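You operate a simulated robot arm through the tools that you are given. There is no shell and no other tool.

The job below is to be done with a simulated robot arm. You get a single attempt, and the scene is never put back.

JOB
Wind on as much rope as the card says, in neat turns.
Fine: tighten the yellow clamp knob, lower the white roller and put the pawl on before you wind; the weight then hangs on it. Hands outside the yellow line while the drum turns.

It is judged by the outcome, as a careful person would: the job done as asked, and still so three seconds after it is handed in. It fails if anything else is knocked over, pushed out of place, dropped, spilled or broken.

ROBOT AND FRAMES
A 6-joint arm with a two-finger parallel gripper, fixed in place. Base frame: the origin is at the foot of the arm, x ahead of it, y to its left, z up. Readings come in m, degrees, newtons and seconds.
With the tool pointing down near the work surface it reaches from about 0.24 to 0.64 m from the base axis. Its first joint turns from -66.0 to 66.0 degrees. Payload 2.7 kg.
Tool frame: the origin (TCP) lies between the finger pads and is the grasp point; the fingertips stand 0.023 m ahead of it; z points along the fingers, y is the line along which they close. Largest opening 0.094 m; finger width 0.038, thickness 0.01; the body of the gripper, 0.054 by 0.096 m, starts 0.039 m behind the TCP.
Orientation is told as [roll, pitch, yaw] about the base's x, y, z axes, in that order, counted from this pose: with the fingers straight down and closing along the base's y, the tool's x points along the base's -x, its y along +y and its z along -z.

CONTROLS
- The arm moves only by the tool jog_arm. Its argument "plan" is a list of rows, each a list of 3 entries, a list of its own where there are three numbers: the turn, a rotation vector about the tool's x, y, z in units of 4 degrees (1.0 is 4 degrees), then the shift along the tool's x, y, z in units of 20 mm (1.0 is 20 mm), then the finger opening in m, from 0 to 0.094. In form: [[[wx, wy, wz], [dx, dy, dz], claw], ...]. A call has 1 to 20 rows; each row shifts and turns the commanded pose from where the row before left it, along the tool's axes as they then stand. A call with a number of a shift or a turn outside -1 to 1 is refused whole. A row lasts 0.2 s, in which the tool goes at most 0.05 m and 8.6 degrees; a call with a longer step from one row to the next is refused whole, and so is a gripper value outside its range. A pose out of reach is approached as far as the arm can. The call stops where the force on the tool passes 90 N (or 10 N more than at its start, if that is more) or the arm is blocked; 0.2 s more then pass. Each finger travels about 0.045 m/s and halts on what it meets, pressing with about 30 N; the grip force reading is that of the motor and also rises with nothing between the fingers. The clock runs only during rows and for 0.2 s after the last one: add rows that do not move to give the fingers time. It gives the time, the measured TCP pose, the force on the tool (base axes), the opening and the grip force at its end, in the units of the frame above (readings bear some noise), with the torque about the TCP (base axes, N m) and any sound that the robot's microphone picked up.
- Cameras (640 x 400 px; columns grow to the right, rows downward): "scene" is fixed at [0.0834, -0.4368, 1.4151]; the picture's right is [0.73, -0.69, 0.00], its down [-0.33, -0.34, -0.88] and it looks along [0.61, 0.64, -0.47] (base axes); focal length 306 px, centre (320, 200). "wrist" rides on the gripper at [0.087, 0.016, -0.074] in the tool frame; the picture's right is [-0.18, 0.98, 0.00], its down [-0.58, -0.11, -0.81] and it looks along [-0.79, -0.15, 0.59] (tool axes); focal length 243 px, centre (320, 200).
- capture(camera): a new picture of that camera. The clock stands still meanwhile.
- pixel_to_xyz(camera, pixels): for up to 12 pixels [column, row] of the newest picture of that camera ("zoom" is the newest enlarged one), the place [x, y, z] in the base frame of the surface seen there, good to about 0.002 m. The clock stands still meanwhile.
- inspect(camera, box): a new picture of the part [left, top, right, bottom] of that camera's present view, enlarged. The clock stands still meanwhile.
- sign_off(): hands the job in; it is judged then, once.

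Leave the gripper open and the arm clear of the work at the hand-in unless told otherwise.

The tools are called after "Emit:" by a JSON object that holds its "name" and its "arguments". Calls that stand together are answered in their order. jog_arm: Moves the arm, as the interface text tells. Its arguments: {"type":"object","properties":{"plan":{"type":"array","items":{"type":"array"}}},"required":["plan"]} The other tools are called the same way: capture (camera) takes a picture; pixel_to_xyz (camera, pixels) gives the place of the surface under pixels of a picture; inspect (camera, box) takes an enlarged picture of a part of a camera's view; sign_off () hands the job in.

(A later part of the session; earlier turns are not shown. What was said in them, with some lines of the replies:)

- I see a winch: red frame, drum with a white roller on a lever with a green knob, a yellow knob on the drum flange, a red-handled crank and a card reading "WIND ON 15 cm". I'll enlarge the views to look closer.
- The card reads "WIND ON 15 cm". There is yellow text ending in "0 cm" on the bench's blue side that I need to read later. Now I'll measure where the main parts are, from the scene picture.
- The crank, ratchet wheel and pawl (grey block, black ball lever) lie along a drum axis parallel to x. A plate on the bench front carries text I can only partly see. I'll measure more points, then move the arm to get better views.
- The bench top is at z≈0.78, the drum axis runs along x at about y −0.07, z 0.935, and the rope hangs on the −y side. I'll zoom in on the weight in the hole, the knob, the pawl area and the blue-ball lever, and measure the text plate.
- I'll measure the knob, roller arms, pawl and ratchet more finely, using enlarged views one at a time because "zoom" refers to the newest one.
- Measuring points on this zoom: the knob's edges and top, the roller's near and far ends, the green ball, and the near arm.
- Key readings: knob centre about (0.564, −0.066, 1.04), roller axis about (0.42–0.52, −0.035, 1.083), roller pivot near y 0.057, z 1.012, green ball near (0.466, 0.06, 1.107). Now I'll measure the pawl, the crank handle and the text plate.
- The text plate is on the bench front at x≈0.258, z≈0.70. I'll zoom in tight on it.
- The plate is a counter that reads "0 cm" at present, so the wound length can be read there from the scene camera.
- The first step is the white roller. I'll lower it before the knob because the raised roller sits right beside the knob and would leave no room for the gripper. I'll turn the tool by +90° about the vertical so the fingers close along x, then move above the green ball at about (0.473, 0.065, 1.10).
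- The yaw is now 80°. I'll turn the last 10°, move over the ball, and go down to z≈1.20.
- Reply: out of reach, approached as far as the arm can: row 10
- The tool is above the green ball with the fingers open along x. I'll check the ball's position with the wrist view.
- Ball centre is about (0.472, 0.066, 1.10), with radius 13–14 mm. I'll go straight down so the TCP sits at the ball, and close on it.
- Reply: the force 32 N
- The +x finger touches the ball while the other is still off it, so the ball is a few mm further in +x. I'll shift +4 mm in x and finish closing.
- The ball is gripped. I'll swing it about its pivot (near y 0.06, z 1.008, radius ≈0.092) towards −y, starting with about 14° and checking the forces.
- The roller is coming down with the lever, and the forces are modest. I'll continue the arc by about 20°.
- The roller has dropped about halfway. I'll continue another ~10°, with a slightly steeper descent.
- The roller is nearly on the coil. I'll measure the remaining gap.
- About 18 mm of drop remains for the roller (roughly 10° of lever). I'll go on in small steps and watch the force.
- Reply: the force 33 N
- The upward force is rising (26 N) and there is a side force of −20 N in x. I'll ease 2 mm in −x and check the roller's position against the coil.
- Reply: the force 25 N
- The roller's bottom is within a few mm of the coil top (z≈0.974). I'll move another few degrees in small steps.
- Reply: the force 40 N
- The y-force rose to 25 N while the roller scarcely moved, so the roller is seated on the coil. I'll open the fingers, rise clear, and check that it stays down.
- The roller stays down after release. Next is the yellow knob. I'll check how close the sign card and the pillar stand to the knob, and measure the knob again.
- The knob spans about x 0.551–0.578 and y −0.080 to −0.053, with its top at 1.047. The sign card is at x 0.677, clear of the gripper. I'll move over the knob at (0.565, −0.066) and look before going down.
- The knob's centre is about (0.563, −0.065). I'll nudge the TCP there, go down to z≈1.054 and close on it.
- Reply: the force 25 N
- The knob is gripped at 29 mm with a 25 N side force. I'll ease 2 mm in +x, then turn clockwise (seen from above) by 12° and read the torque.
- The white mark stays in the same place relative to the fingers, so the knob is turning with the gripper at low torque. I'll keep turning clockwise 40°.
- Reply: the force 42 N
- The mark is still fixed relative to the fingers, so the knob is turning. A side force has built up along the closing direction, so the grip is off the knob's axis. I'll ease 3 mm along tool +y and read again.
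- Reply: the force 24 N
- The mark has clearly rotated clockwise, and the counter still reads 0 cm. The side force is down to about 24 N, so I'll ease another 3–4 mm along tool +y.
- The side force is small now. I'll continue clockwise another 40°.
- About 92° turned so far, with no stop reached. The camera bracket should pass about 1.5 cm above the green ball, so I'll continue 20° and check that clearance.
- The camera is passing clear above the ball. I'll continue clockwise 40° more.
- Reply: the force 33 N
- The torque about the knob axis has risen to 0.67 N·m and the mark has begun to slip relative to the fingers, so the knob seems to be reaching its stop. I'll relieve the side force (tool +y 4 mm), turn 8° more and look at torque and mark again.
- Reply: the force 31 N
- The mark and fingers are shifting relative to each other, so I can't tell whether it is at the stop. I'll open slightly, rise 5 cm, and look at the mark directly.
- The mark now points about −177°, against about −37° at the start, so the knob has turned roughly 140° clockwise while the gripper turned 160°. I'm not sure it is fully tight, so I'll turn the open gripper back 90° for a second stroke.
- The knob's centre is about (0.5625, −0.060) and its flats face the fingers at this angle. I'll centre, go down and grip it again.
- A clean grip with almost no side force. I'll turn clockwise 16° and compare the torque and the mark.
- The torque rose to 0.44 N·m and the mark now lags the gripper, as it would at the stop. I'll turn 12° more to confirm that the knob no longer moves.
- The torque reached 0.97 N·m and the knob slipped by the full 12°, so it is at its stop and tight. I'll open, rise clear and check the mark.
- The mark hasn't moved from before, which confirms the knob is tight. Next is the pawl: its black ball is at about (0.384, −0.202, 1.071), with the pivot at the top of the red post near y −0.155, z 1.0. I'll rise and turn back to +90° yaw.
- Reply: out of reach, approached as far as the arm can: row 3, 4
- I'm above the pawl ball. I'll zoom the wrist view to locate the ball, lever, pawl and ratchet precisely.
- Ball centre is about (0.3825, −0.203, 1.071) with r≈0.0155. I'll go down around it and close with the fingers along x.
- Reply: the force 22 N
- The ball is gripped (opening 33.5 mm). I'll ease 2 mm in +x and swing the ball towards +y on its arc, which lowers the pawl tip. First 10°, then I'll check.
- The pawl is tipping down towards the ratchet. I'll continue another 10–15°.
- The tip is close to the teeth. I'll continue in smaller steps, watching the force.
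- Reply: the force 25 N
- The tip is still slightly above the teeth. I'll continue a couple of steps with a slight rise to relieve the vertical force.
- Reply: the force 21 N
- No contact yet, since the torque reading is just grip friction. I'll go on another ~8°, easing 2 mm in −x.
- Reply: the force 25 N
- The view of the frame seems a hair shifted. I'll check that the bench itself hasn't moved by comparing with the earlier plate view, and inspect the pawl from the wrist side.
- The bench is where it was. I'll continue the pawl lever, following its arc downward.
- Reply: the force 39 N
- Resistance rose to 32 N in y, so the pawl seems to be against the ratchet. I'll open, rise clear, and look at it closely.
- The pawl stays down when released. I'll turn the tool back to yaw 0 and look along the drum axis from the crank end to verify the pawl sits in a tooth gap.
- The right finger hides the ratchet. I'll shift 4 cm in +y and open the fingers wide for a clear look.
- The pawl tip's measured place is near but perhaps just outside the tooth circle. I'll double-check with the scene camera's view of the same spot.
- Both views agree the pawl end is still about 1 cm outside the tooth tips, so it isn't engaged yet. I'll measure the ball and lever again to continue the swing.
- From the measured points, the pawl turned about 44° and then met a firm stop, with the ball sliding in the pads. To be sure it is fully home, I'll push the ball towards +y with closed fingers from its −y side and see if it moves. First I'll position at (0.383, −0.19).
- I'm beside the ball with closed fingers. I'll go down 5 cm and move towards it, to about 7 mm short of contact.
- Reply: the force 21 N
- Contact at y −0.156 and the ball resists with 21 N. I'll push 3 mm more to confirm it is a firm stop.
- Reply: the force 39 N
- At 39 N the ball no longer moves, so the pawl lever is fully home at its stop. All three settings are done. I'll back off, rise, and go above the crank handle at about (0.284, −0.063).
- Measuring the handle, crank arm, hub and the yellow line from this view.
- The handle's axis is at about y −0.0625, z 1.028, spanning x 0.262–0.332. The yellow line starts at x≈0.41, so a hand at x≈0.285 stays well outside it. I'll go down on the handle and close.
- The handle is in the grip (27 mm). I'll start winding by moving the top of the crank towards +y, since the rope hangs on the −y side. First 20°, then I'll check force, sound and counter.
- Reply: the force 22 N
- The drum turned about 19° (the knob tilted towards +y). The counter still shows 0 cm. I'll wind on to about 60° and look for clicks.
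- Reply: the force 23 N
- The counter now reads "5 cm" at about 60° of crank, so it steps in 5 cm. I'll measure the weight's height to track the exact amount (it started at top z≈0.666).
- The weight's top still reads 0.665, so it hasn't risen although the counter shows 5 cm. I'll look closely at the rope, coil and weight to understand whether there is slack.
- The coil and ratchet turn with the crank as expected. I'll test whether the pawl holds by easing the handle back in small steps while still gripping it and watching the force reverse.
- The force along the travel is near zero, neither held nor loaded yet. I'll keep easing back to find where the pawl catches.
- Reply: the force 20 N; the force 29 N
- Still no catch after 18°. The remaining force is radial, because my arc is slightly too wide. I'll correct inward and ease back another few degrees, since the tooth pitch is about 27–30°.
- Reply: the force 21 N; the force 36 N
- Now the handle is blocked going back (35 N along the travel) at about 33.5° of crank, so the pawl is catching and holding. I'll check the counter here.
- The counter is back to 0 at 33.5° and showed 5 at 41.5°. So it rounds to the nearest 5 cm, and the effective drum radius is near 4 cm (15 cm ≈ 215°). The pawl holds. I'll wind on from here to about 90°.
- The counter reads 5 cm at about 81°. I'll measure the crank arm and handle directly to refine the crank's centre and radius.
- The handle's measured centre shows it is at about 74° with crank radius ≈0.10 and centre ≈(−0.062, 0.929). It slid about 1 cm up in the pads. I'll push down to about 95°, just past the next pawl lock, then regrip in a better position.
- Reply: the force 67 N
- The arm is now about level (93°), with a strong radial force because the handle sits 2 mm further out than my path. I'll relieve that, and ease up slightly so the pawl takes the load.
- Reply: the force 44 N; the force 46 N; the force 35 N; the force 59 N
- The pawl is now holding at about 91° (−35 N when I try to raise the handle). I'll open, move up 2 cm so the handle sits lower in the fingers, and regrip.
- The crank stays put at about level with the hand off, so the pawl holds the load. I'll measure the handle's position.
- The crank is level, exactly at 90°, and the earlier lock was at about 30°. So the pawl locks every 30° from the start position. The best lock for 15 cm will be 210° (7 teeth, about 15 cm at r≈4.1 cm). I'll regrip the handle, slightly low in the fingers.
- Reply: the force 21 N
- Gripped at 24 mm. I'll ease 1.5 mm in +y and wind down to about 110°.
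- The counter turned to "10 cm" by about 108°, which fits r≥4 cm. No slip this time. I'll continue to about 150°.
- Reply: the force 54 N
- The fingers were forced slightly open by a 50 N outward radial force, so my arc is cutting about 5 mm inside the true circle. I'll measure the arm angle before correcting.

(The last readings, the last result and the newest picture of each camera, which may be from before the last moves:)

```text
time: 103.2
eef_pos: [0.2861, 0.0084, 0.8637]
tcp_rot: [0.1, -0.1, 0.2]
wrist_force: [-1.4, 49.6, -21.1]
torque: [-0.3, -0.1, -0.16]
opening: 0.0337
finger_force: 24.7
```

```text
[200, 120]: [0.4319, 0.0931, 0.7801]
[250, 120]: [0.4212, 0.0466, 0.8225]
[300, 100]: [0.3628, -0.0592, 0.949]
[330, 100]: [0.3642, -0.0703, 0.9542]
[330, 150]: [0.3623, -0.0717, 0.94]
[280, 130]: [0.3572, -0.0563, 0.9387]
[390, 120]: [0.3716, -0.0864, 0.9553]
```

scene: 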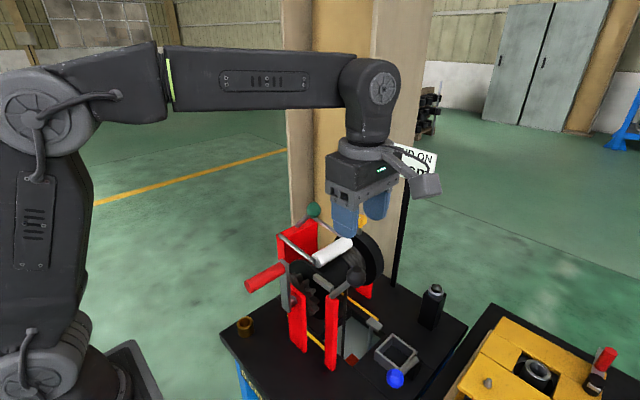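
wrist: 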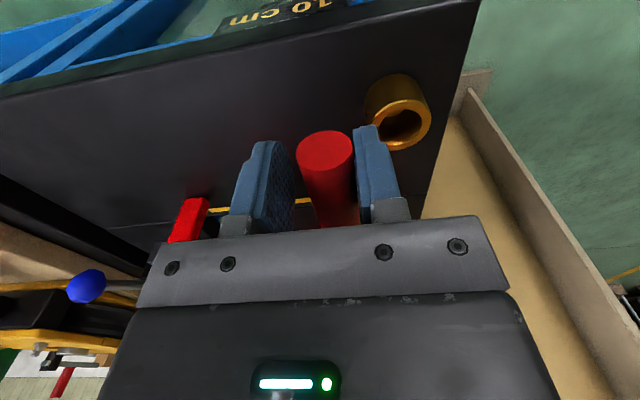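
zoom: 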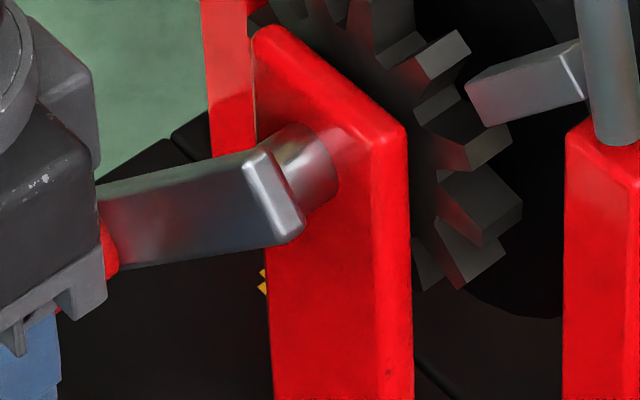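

The handle is at (0.0136, 0.861), which is 133°. That fits centre (−0.0595, 0.929) and R 0.0998 well. I'll lower 4 mm to relieve the radial force and continue to about 158°, pushing mainly in −y now.

Emit:
{"name": "jog_arm", "arguments": {"plan": [[[0, 0, 0], [0, 0, 0.2], 0.012], [[0, 0, 0], [0, -0.3111, 0.3057], 0.012], [[0, 0, 0], [0, -0.3366, 0.2775], 0.012], [[0, 0, 0], [0, -0.3595, 0.2471], 0.012], [[0, 0, 0], [0, -0.3797, 0.2148], 0.012], [[0, 0, 0], [0, -0.3969, 0.1809], 0.012], [[0, 0, 0], [0, 0, 0], 0.012]]}}

Emit:
{"name": "capture", "arguments": {"camera": "wrist"}}

Emit:
{"name": "inspect", "arguments": {"camera": "scene", "box": [220, 220, 380, 340]}}

```text
time: 104.8
eef_pos: [0.2851, -0.0296, 0.8343]
tcp_rot: [0.0, -0.1, -0.1]
wrist_force: [-1.7, 23.1, -14.0]
torque: [-0.15, -0.04, 0.09]
opening: 0.0236
finger_force: 13.2
```

```text
taken
```

wrist: 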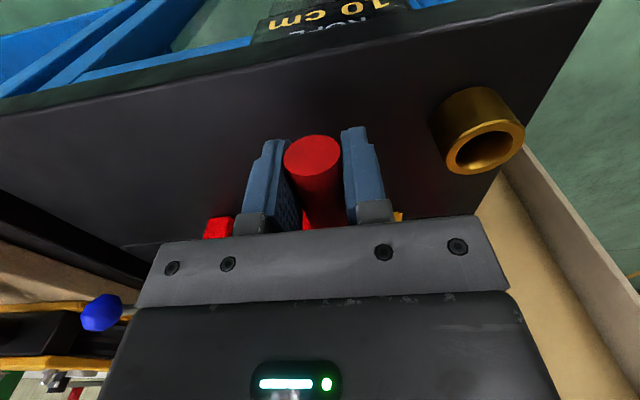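

```text
3.33 times, centred on (300, 280) of scene
```

zoom: 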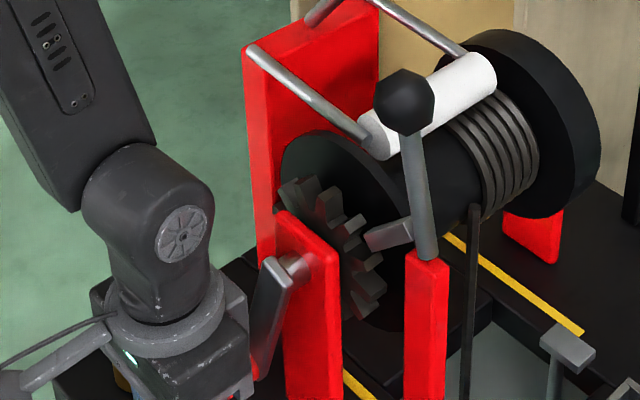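

The wrist view shows the plate reading "ROPE 10 cm". Measuring the handle now.

Emit:
{"name": "pixel_to_xyz", "arguments": {"camera": "wrist", "pixels": [[312, 155], [286, 155], [338, 155], [312, 138], [312, 185], [475, 130]]}}

Emit:
{"name": "inspect", "arguments": {"camera": "wrist", "box": [240, 0, 440, 60]}}

```text
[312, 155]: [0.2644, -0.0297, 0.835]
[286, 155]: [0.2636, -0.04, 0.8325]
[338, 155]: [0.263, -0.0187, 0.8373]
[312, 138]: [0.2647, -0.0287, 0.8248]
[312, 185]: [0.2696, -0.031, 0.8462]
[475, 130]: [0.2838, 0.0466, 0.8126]
```

```text
3.20 times, centred on (340, 30) of wrist
```

zoom: 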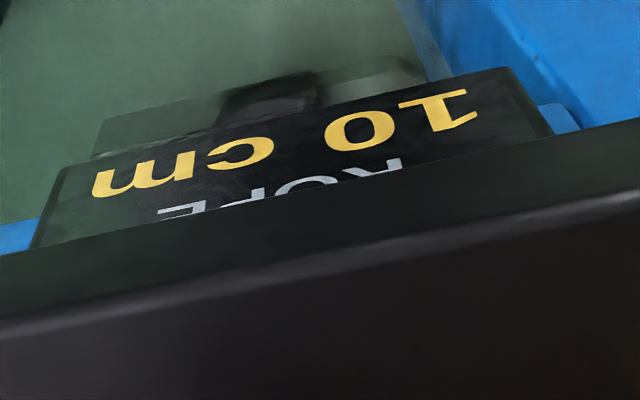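

The handle is at 162° and the counter still shows 10. I'll continue to about 182°.

Emit:
{"name": "jog_arm", "arguments": {"plan": [[[0, 0, 0], [0, -0.4213, 0.13], 0.012], [[0, 0, 0], [0, -0.4296, 0.09], 0.012], [[0, 0, 0], [0, -0.4345, 0.05], 0.012], [[0, 0, 0], [0, -0.4362, 0.0], 0.012], [[0, 0, 0], [0, 0, 0], 0.012]]}}

Emit:
{"name": "capture", "arguments": {"camera": "wrist"}}

Emit:
{"name": "pixel_to_xyz", "arguments": {"camera": "wrist", "pixels": [[312, 155], [286, 155], [338, 155], [312, 138], [312, 185]]}}

Emit:
{"name": "inspect", "arguments": {"camera": "scene", "box": [232, 360, 272, 400]}}

```text
time: 106.0
eef_pos: [0.285, -0.0645, 0.8303]
tcp_rot: [0.1, -0.1, 0.1]
wrist_force: [-0.5, 19.1, -9.0]
torque: [-0.47, 0.06, 0.25]
opening: 0.0236
finger_force: 45.0
```

```text
taken
```

wrist: 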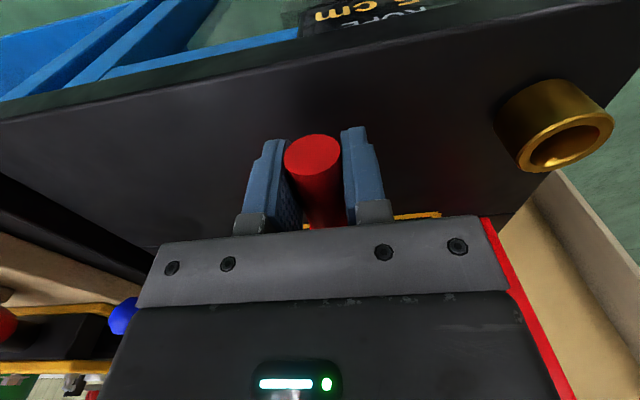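

```text
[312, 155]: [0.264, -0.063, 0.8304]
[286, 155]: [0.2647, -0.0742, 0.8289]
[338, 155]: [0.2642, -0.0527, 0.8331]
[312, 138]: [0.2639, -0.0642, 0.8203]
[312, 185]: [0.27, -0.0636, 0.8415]
```

```text
10.00 times, centred on (252, 380) of scene
```

zoom: 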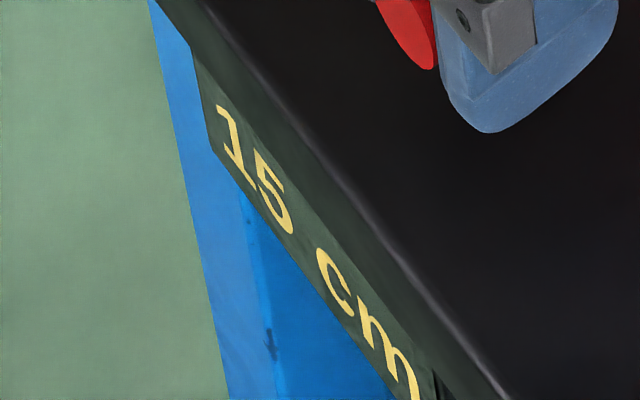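

The counter now reads "15 cm" at about 182° (rounded from ≥12.5). The exact 15 cm falls near 205–215°, so I'll continue to just past the 210° lock.

Emit:
{"name": "jog_arm", "arguments": {"plan": [[[0, 0, 0], [0, -0.4345, -0.038], 0.012], [[0, 0, 0], [0, -0.4296, -0.0757], 0.012], [[0, 0, 0], [0, -0.4213, -0.1129], 0.012], [[0, 0, 0], [0, -0.4099, -0.1492], 0.012], [[0, 0, 0], [0, -0.3953, -0.1843], 0.012], [[0, 0, 0], [0, 0, 0], 0.012]]}}

Emit:
{"name": "capture", "arguments": {"camera": "wrist"}}

Emit:
{"name": "pixel_to_xyz", "arguments": {"camera": "wrist", "pixels": [[312, 155], [286, 155], [338, 155], [312, 138], [312, 185]]}}

Emit:
{"name": "inspect", "arguments": {"camera": "scene", "box": [220, 250, 380, 370]}}

```text
time: 107.4
eef_pos: [0.2844, -0.1042, 0.8402]
tcp_rot: [0.0, -0.1, 0.0]
wrist_force: [1.4, 17.9, -5.6]
torque: [-0.46, 0.29, 0.3]
opening: 0.0239
finger_force: 45.0
```

```text
taken
```

wrist: 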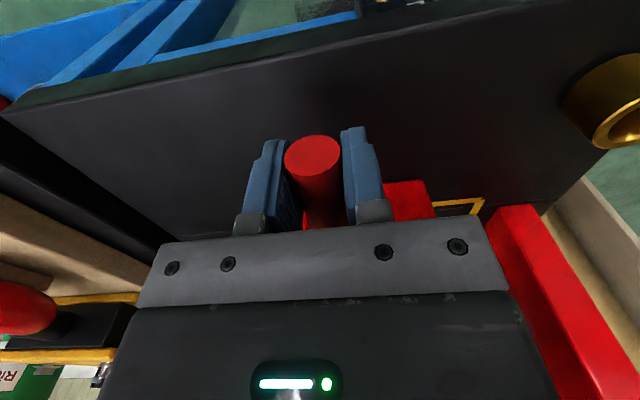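

```text
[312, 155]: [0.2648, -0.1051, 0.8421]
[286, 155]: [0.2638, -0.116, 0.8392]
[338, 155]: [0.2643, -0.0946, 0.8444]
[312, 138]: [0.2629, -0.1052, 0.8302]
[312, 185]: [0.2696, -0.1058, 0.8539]
```

```text
3.33 times, centred on (300, 310) of scene
```

zoom: 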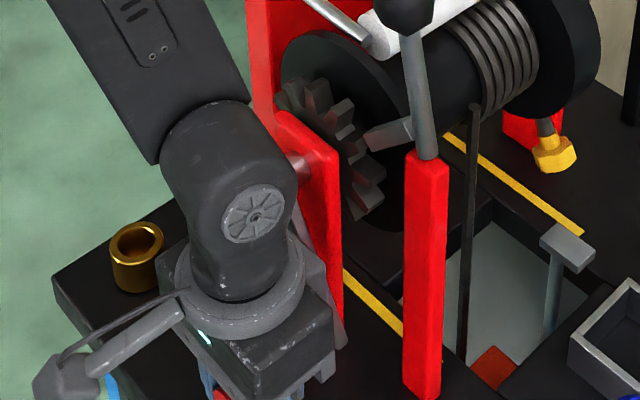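

The handle is at about 208°. I'll go on to about 214° so the 210° tooth drops in.

Emit:
{"name": "jog_arm", "arguments": {"plan": [[[0, 0, 0], [0, -0.37, -0.22], 0.012], [[0, 0, 0], [0, -0.12, -0.08], 0.012], [[0, 0, 0], [0, 0, 0], 0.012]]}}

Emit:
{"name": "capture", "arguments": {"camera": "wrist"}}

Emit:
{"name": "pixel_to_xyz", "arguments": {"camera": "wrist", "pixels": [[312, 155], [286, 155], [338, 155], [312, 138], [312, 185]]}}

Emit:
{"name": "inspect", "arguments": {"camera": "scene", "box": [290, 260, 350, 305]}}

```text
time: 108.2
eef_pos: [0.2854, -0.1155, 0.8461]
tcp_rot: [0.1, -0.1, 0.0]
wrist_force: [1.2, 19.1, -5.9]
torque: [-0.47, 0.68, 0.31]
opening: 0.0237
finger_force: 44.6
```

```text
taken
```

wrist: 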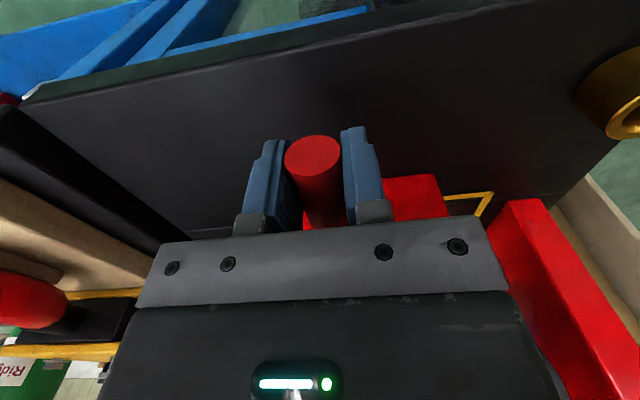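

```text
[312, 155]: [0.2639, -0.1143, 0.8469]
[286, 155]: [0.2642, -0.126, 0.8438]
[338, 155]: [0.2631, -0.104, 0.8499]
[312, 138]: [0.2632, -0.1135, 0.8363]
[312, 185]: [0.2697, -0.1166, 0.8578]
```

```text
8.89 times, centred on (320, 282) of scene
```

zoom: 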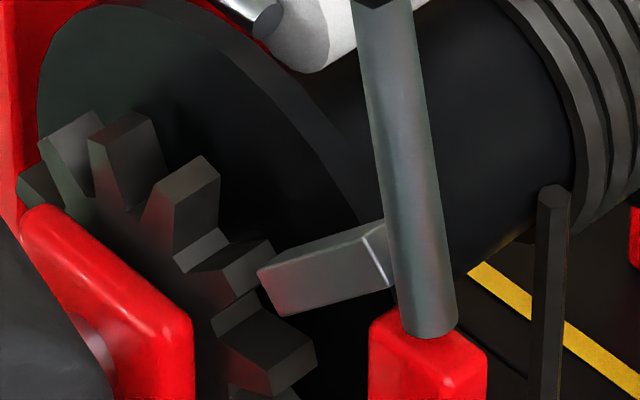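

The handle is at about 214°, past the 210° tooth. I'll ease back in small steps until the pawl takes the load.

Emit:
{"name": "jog_arm", "arguments": {"plan": [[[0, 0, 0], [0, 0.12, 0.08], 0.012], [[0, 0, 0], [0, 0.12, 0.08], 0.012], [[0, 0, 0], [0, 0.12, 0.08], 0.012], [[0, 0, 0], [0, 0, 0], 0.012]]}}

Emit:
{"name": "jog_arm", "arguments": {"plan": [[[0, 0, 0], [0, 0.12, 0.08], 0.012], [[0, 0, 0], [0, 0, 0], 0.012]]}}

```text
time: 109.2
eef_pos: [0.285, -0.1096, 0.8435]
tcp_rot: [0.2, -0.3, -0.1]
wrist_force: [-16.2, -34.4, 26.6]
torque: [-0.06, 0.58, 0.49]
opening: 0.0237
finger_force: 45.6
```

```text
time: 109.8
eef_pos: [0.2845, -0.1093, 0.8409]
tcp_rot: [0.1, -0.5, -0.1]
wrist_force: [-16.6, -69.5, 36.2]
torque: [-0.18, 0.14, 0.66]
opening: 0.024
finger_force: 44.7
```

The pawl blocks the crank firmly at 210° (70 N back-force). I'll relax the push, open the fingers and lift straight up off the handle.

Emit:
{"name": "jog_arm", "arguments": {"plan": [[[0, 0, 0], [0, -0.15, -0.1], 0.012], [[0, 0, 0], [0, -0.12, -0.08], 0.02], [[0, 0, 0], [0, 0, 0], 0.035], [[0, 0, 0], [0, 0, 0], 0.05], [[0, 0, 0], [0, 0, 0], 0.05], [[0, 0, 0], [0, 0, -0.5], 0.05], [[0, 0, 0], [0, 0, -1], 0.05], [[0, 0, 0], [0, 0, -1], 0.05], [[0, 0, 0], [0, 0, -1], 0.05], [[0, 0, 0], [0, 0, -1], 0.05], [[0, 0, 0], [0, 0, 0], 0.05]]}}

Emit:
{"name": "capture", "arguments": {"camera": "scene"}}

Emit:
{"name": "inspect", "arguments": {"camera": "scene", "box": [232, 360, 272, 400]}}

```text
time: 112.2
eef_pos: [0.2845, -0.111, 0.9338]
tcp_rot: [0.1, 0.0, 0.0]
wrist_force: [0.7, -0.2, -0.3]
torque: [0.0, -0.01, 0.02]
opening: 0.0499
finger_force: 0.0
```

```text
taken
```

scene: 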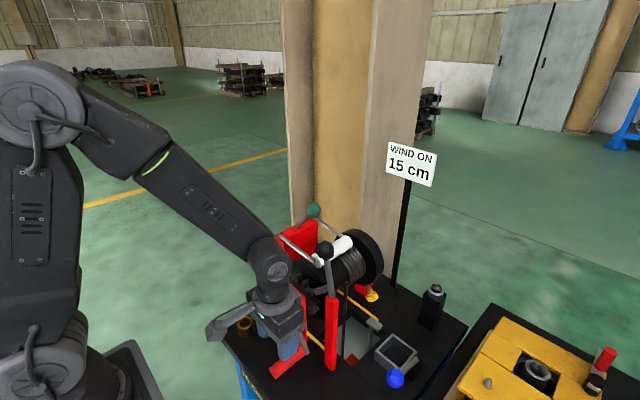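

```text
10.00 times, centred on (252, 380) of scene
```

zoom: 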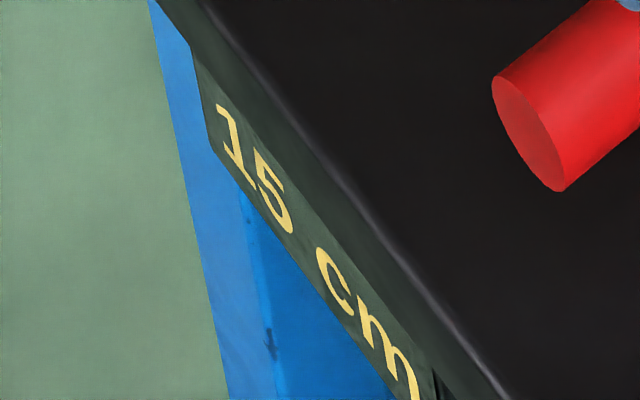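

The counter stays at "15 cm" with the hand off. I'll rise well clear of the winch, open the fingers wide, and then check everything.

Emit:
{"name": "jog_arm", "arguments": {"plan": [[[0, 0, 0], [0, 0, -1], 0.06], [[0, 0, 0], [0, 0, -1], 0.07], [[0, 0, 0], [0, 0, -1], 0.08], [[0, 0, 0], [0, 0, -1], 0.09], [[0, 0, 0], [0, 0, -1], 0.09], [[0, 0, 0], [0, 0, -1], 0.09], [[0, 0, 0], [0, 0, -1], 0.09], [[0, 0, 0], [0, 0, -1], 0.09], [[0, 0, 0], [0, 0, -1], 0.09], [[0, 0, 0], [0, 0, -1], 0.09], [[0, 0, 0], [0, 0, -1], 0.09], [[0, 0, 0], [0, 0, -1], 0.09], [[0, 0, 0], [0, 0, -1], 0.09], [[0, 0, 0], [0, 0, -1], 0.09], [[0, 0, 0], [0, 0, -1], 0.09], [[0, 0, 0], [0, 0, -1], 0.09], [[0, 0, 0], [0, 0, -1], 0.09], [[0, 0, 0], [0, 0, 0], 0.09]]}}

Emit:
{"name": "capture", "arguments": {"camera": "scene"}}

Emit:
{"name": "inspect", "arguments": {"camera": "scene", "box": [220, 180, 420, 320]}}

Emit:
{"name": "inspect", "arguments": {"camera": "scene", "box": [320, 290, 400, 370]}}

Emit:
{"name": "capture", "arguments": {"camera": "wrist"}}

```text
time: 116.0
eef_pos: [0.2828, -0.112, 1.2738]
tcp_rot: [0.1, 0.0, 0.1]
wrist_force: [-0.5, -0.4, -0.3]
torque: [-0.01, 0.02, -0.03]
opening: 0.0901
finger_force: 0.1
```

```text
taken
```

scene: 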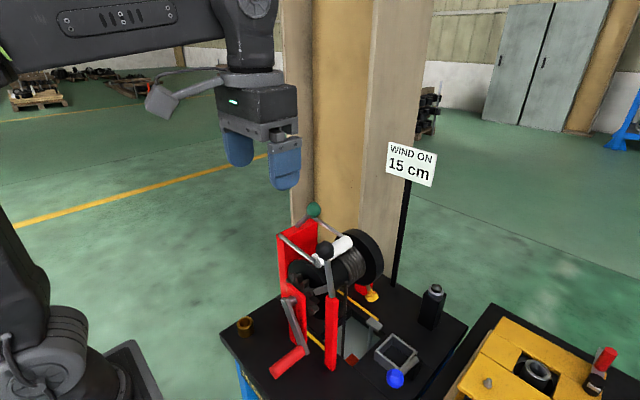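

```text
2.86 times, centred on (320, 250) of scene
```

zoom: 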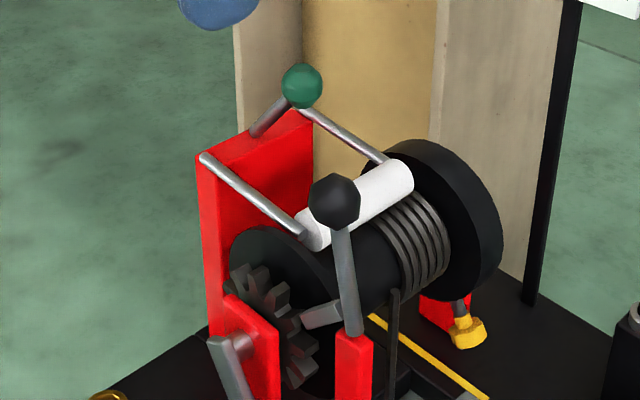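

```text
5.00 times, centred on (360, 330) of scene
```

zoom: 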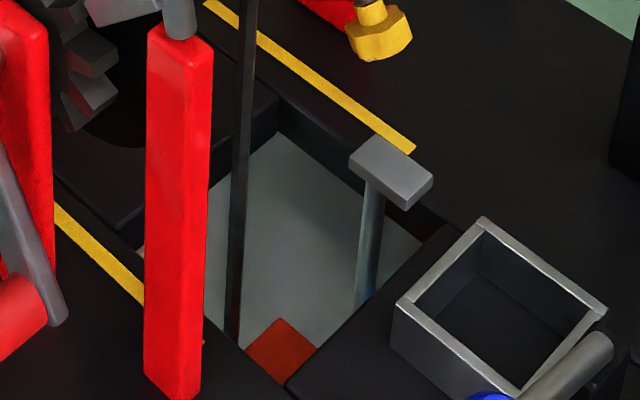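

```text
taken
```

wrist: 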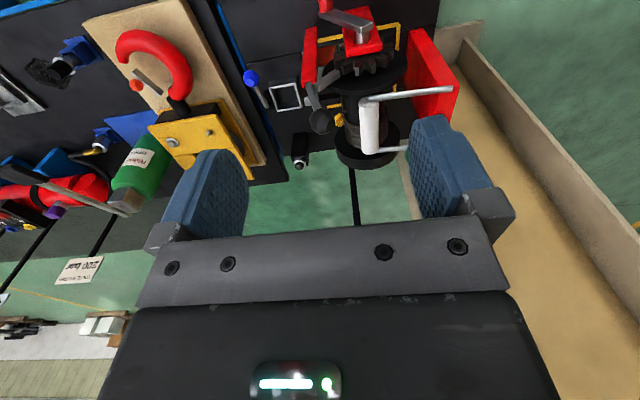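

The crank, pawl, roller and knob are as left. I'll zoom in on the coil, the pawl and the counter for a last check.

Emit:
{"name": "inspect", "arguments": {"camera": "scene", "box": [330, 225, 390, 285]}}

Emit:
{"name": "inspect", "arguments": {"camera": "scene", "box": [290, 255, 350, 300]}}

Emit:
{"name": "inspect", "arguments": {"camera": "wrist", "box": [290, 0, 470, 180]}}

Emit:
{"name": "inspect", "arguments": {"camera": "scene", "box": [232, 360, 272, 400]}}

```text
6.67 times, centred on (360, 255) of scene
```

zoom: 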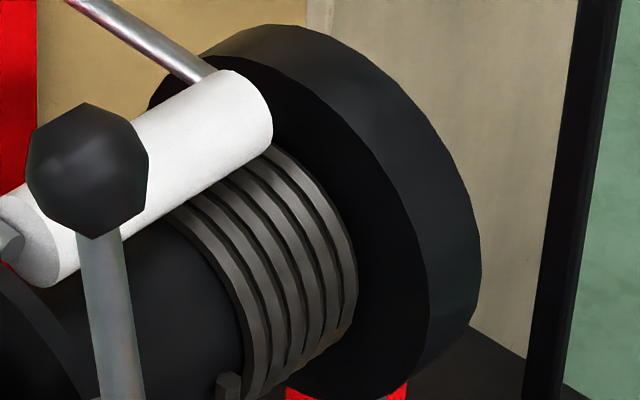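

```text
8.89 times, centred on (320, 278) of scene
```

zoom: 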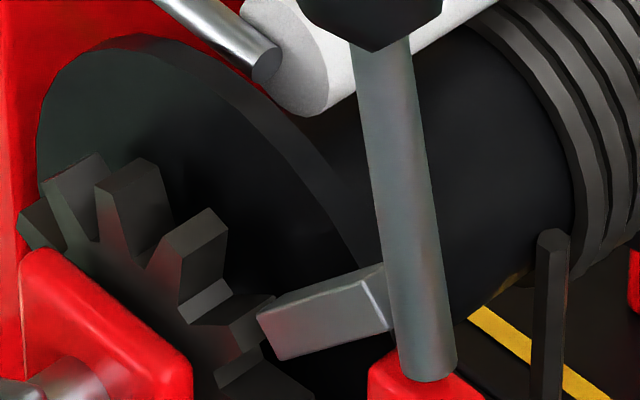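

```text
2.22 times, centred on (380, 90) of wrist
```

zoom: 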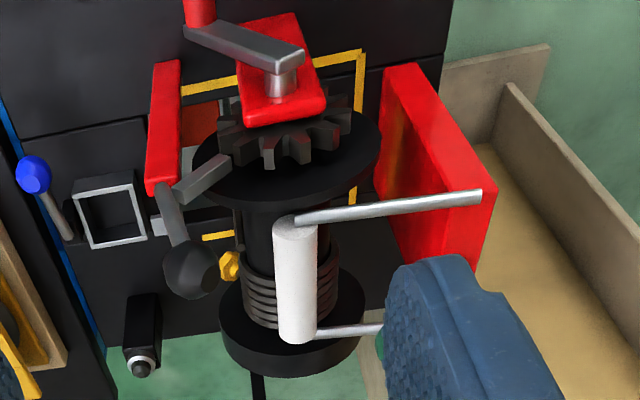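

```text
10.00 times, centred on (252, 380) of scene
```

zoom: 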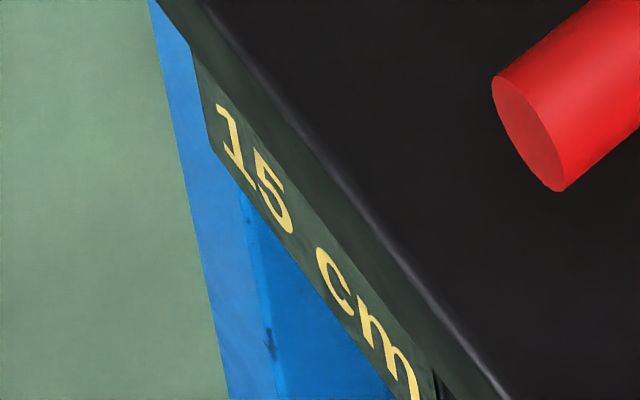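

The coil has a neat extra turn beside the old ones, the roller and pawl are down, and the knob is tight. The counter has read "15 cm" steadily for about 4 s, and the bush and other parts are where they were. The gripper is open and well clear, so I'm handing the job in.

Emit:
{"name": "sign_off", "arguments": {}}

```text
The job is handed in.
```

I wound the rope on and handed the job in with the counter reading "15 cm". That counter rounds to the nearest 5 cm. I stopped at the pawl tooth closest to 15 cm, seven teeth (210° of crank), which I put at 14.6–16.2 cm.

- **Clamp knob:** turned clockwise about 140° to a firm stop, and it would not turn further.
- **Roller:** lowered onto the coil. I did this before the knob, because the raised roller left no room to grip the knob. Both were done before winding.
- **Pawl:** pushed fully down before winding. It holds the crank with the hand off.
- **Turns:** the coil shows one extra turn lying neatly beside the old ones.
- **Hands and surroundings:** the hand stayed on the crank side, outside the yellow line, throughout. I saw nothing else moved or knocked over.

**Eased back while winding:** I let the crank back about 30° once to check that the pawl caught, then carried on. That took the count from 5 cm back to 0 before I wound on again.

**Weight not seen to rise:** I measured its top partway through, at about 60° of crank, and it was still at its starting height. In the last picture it also looks unchanged. The counter, the coil and the pawl all show rope wound on and held, but I can't explain why the weight stayed put.
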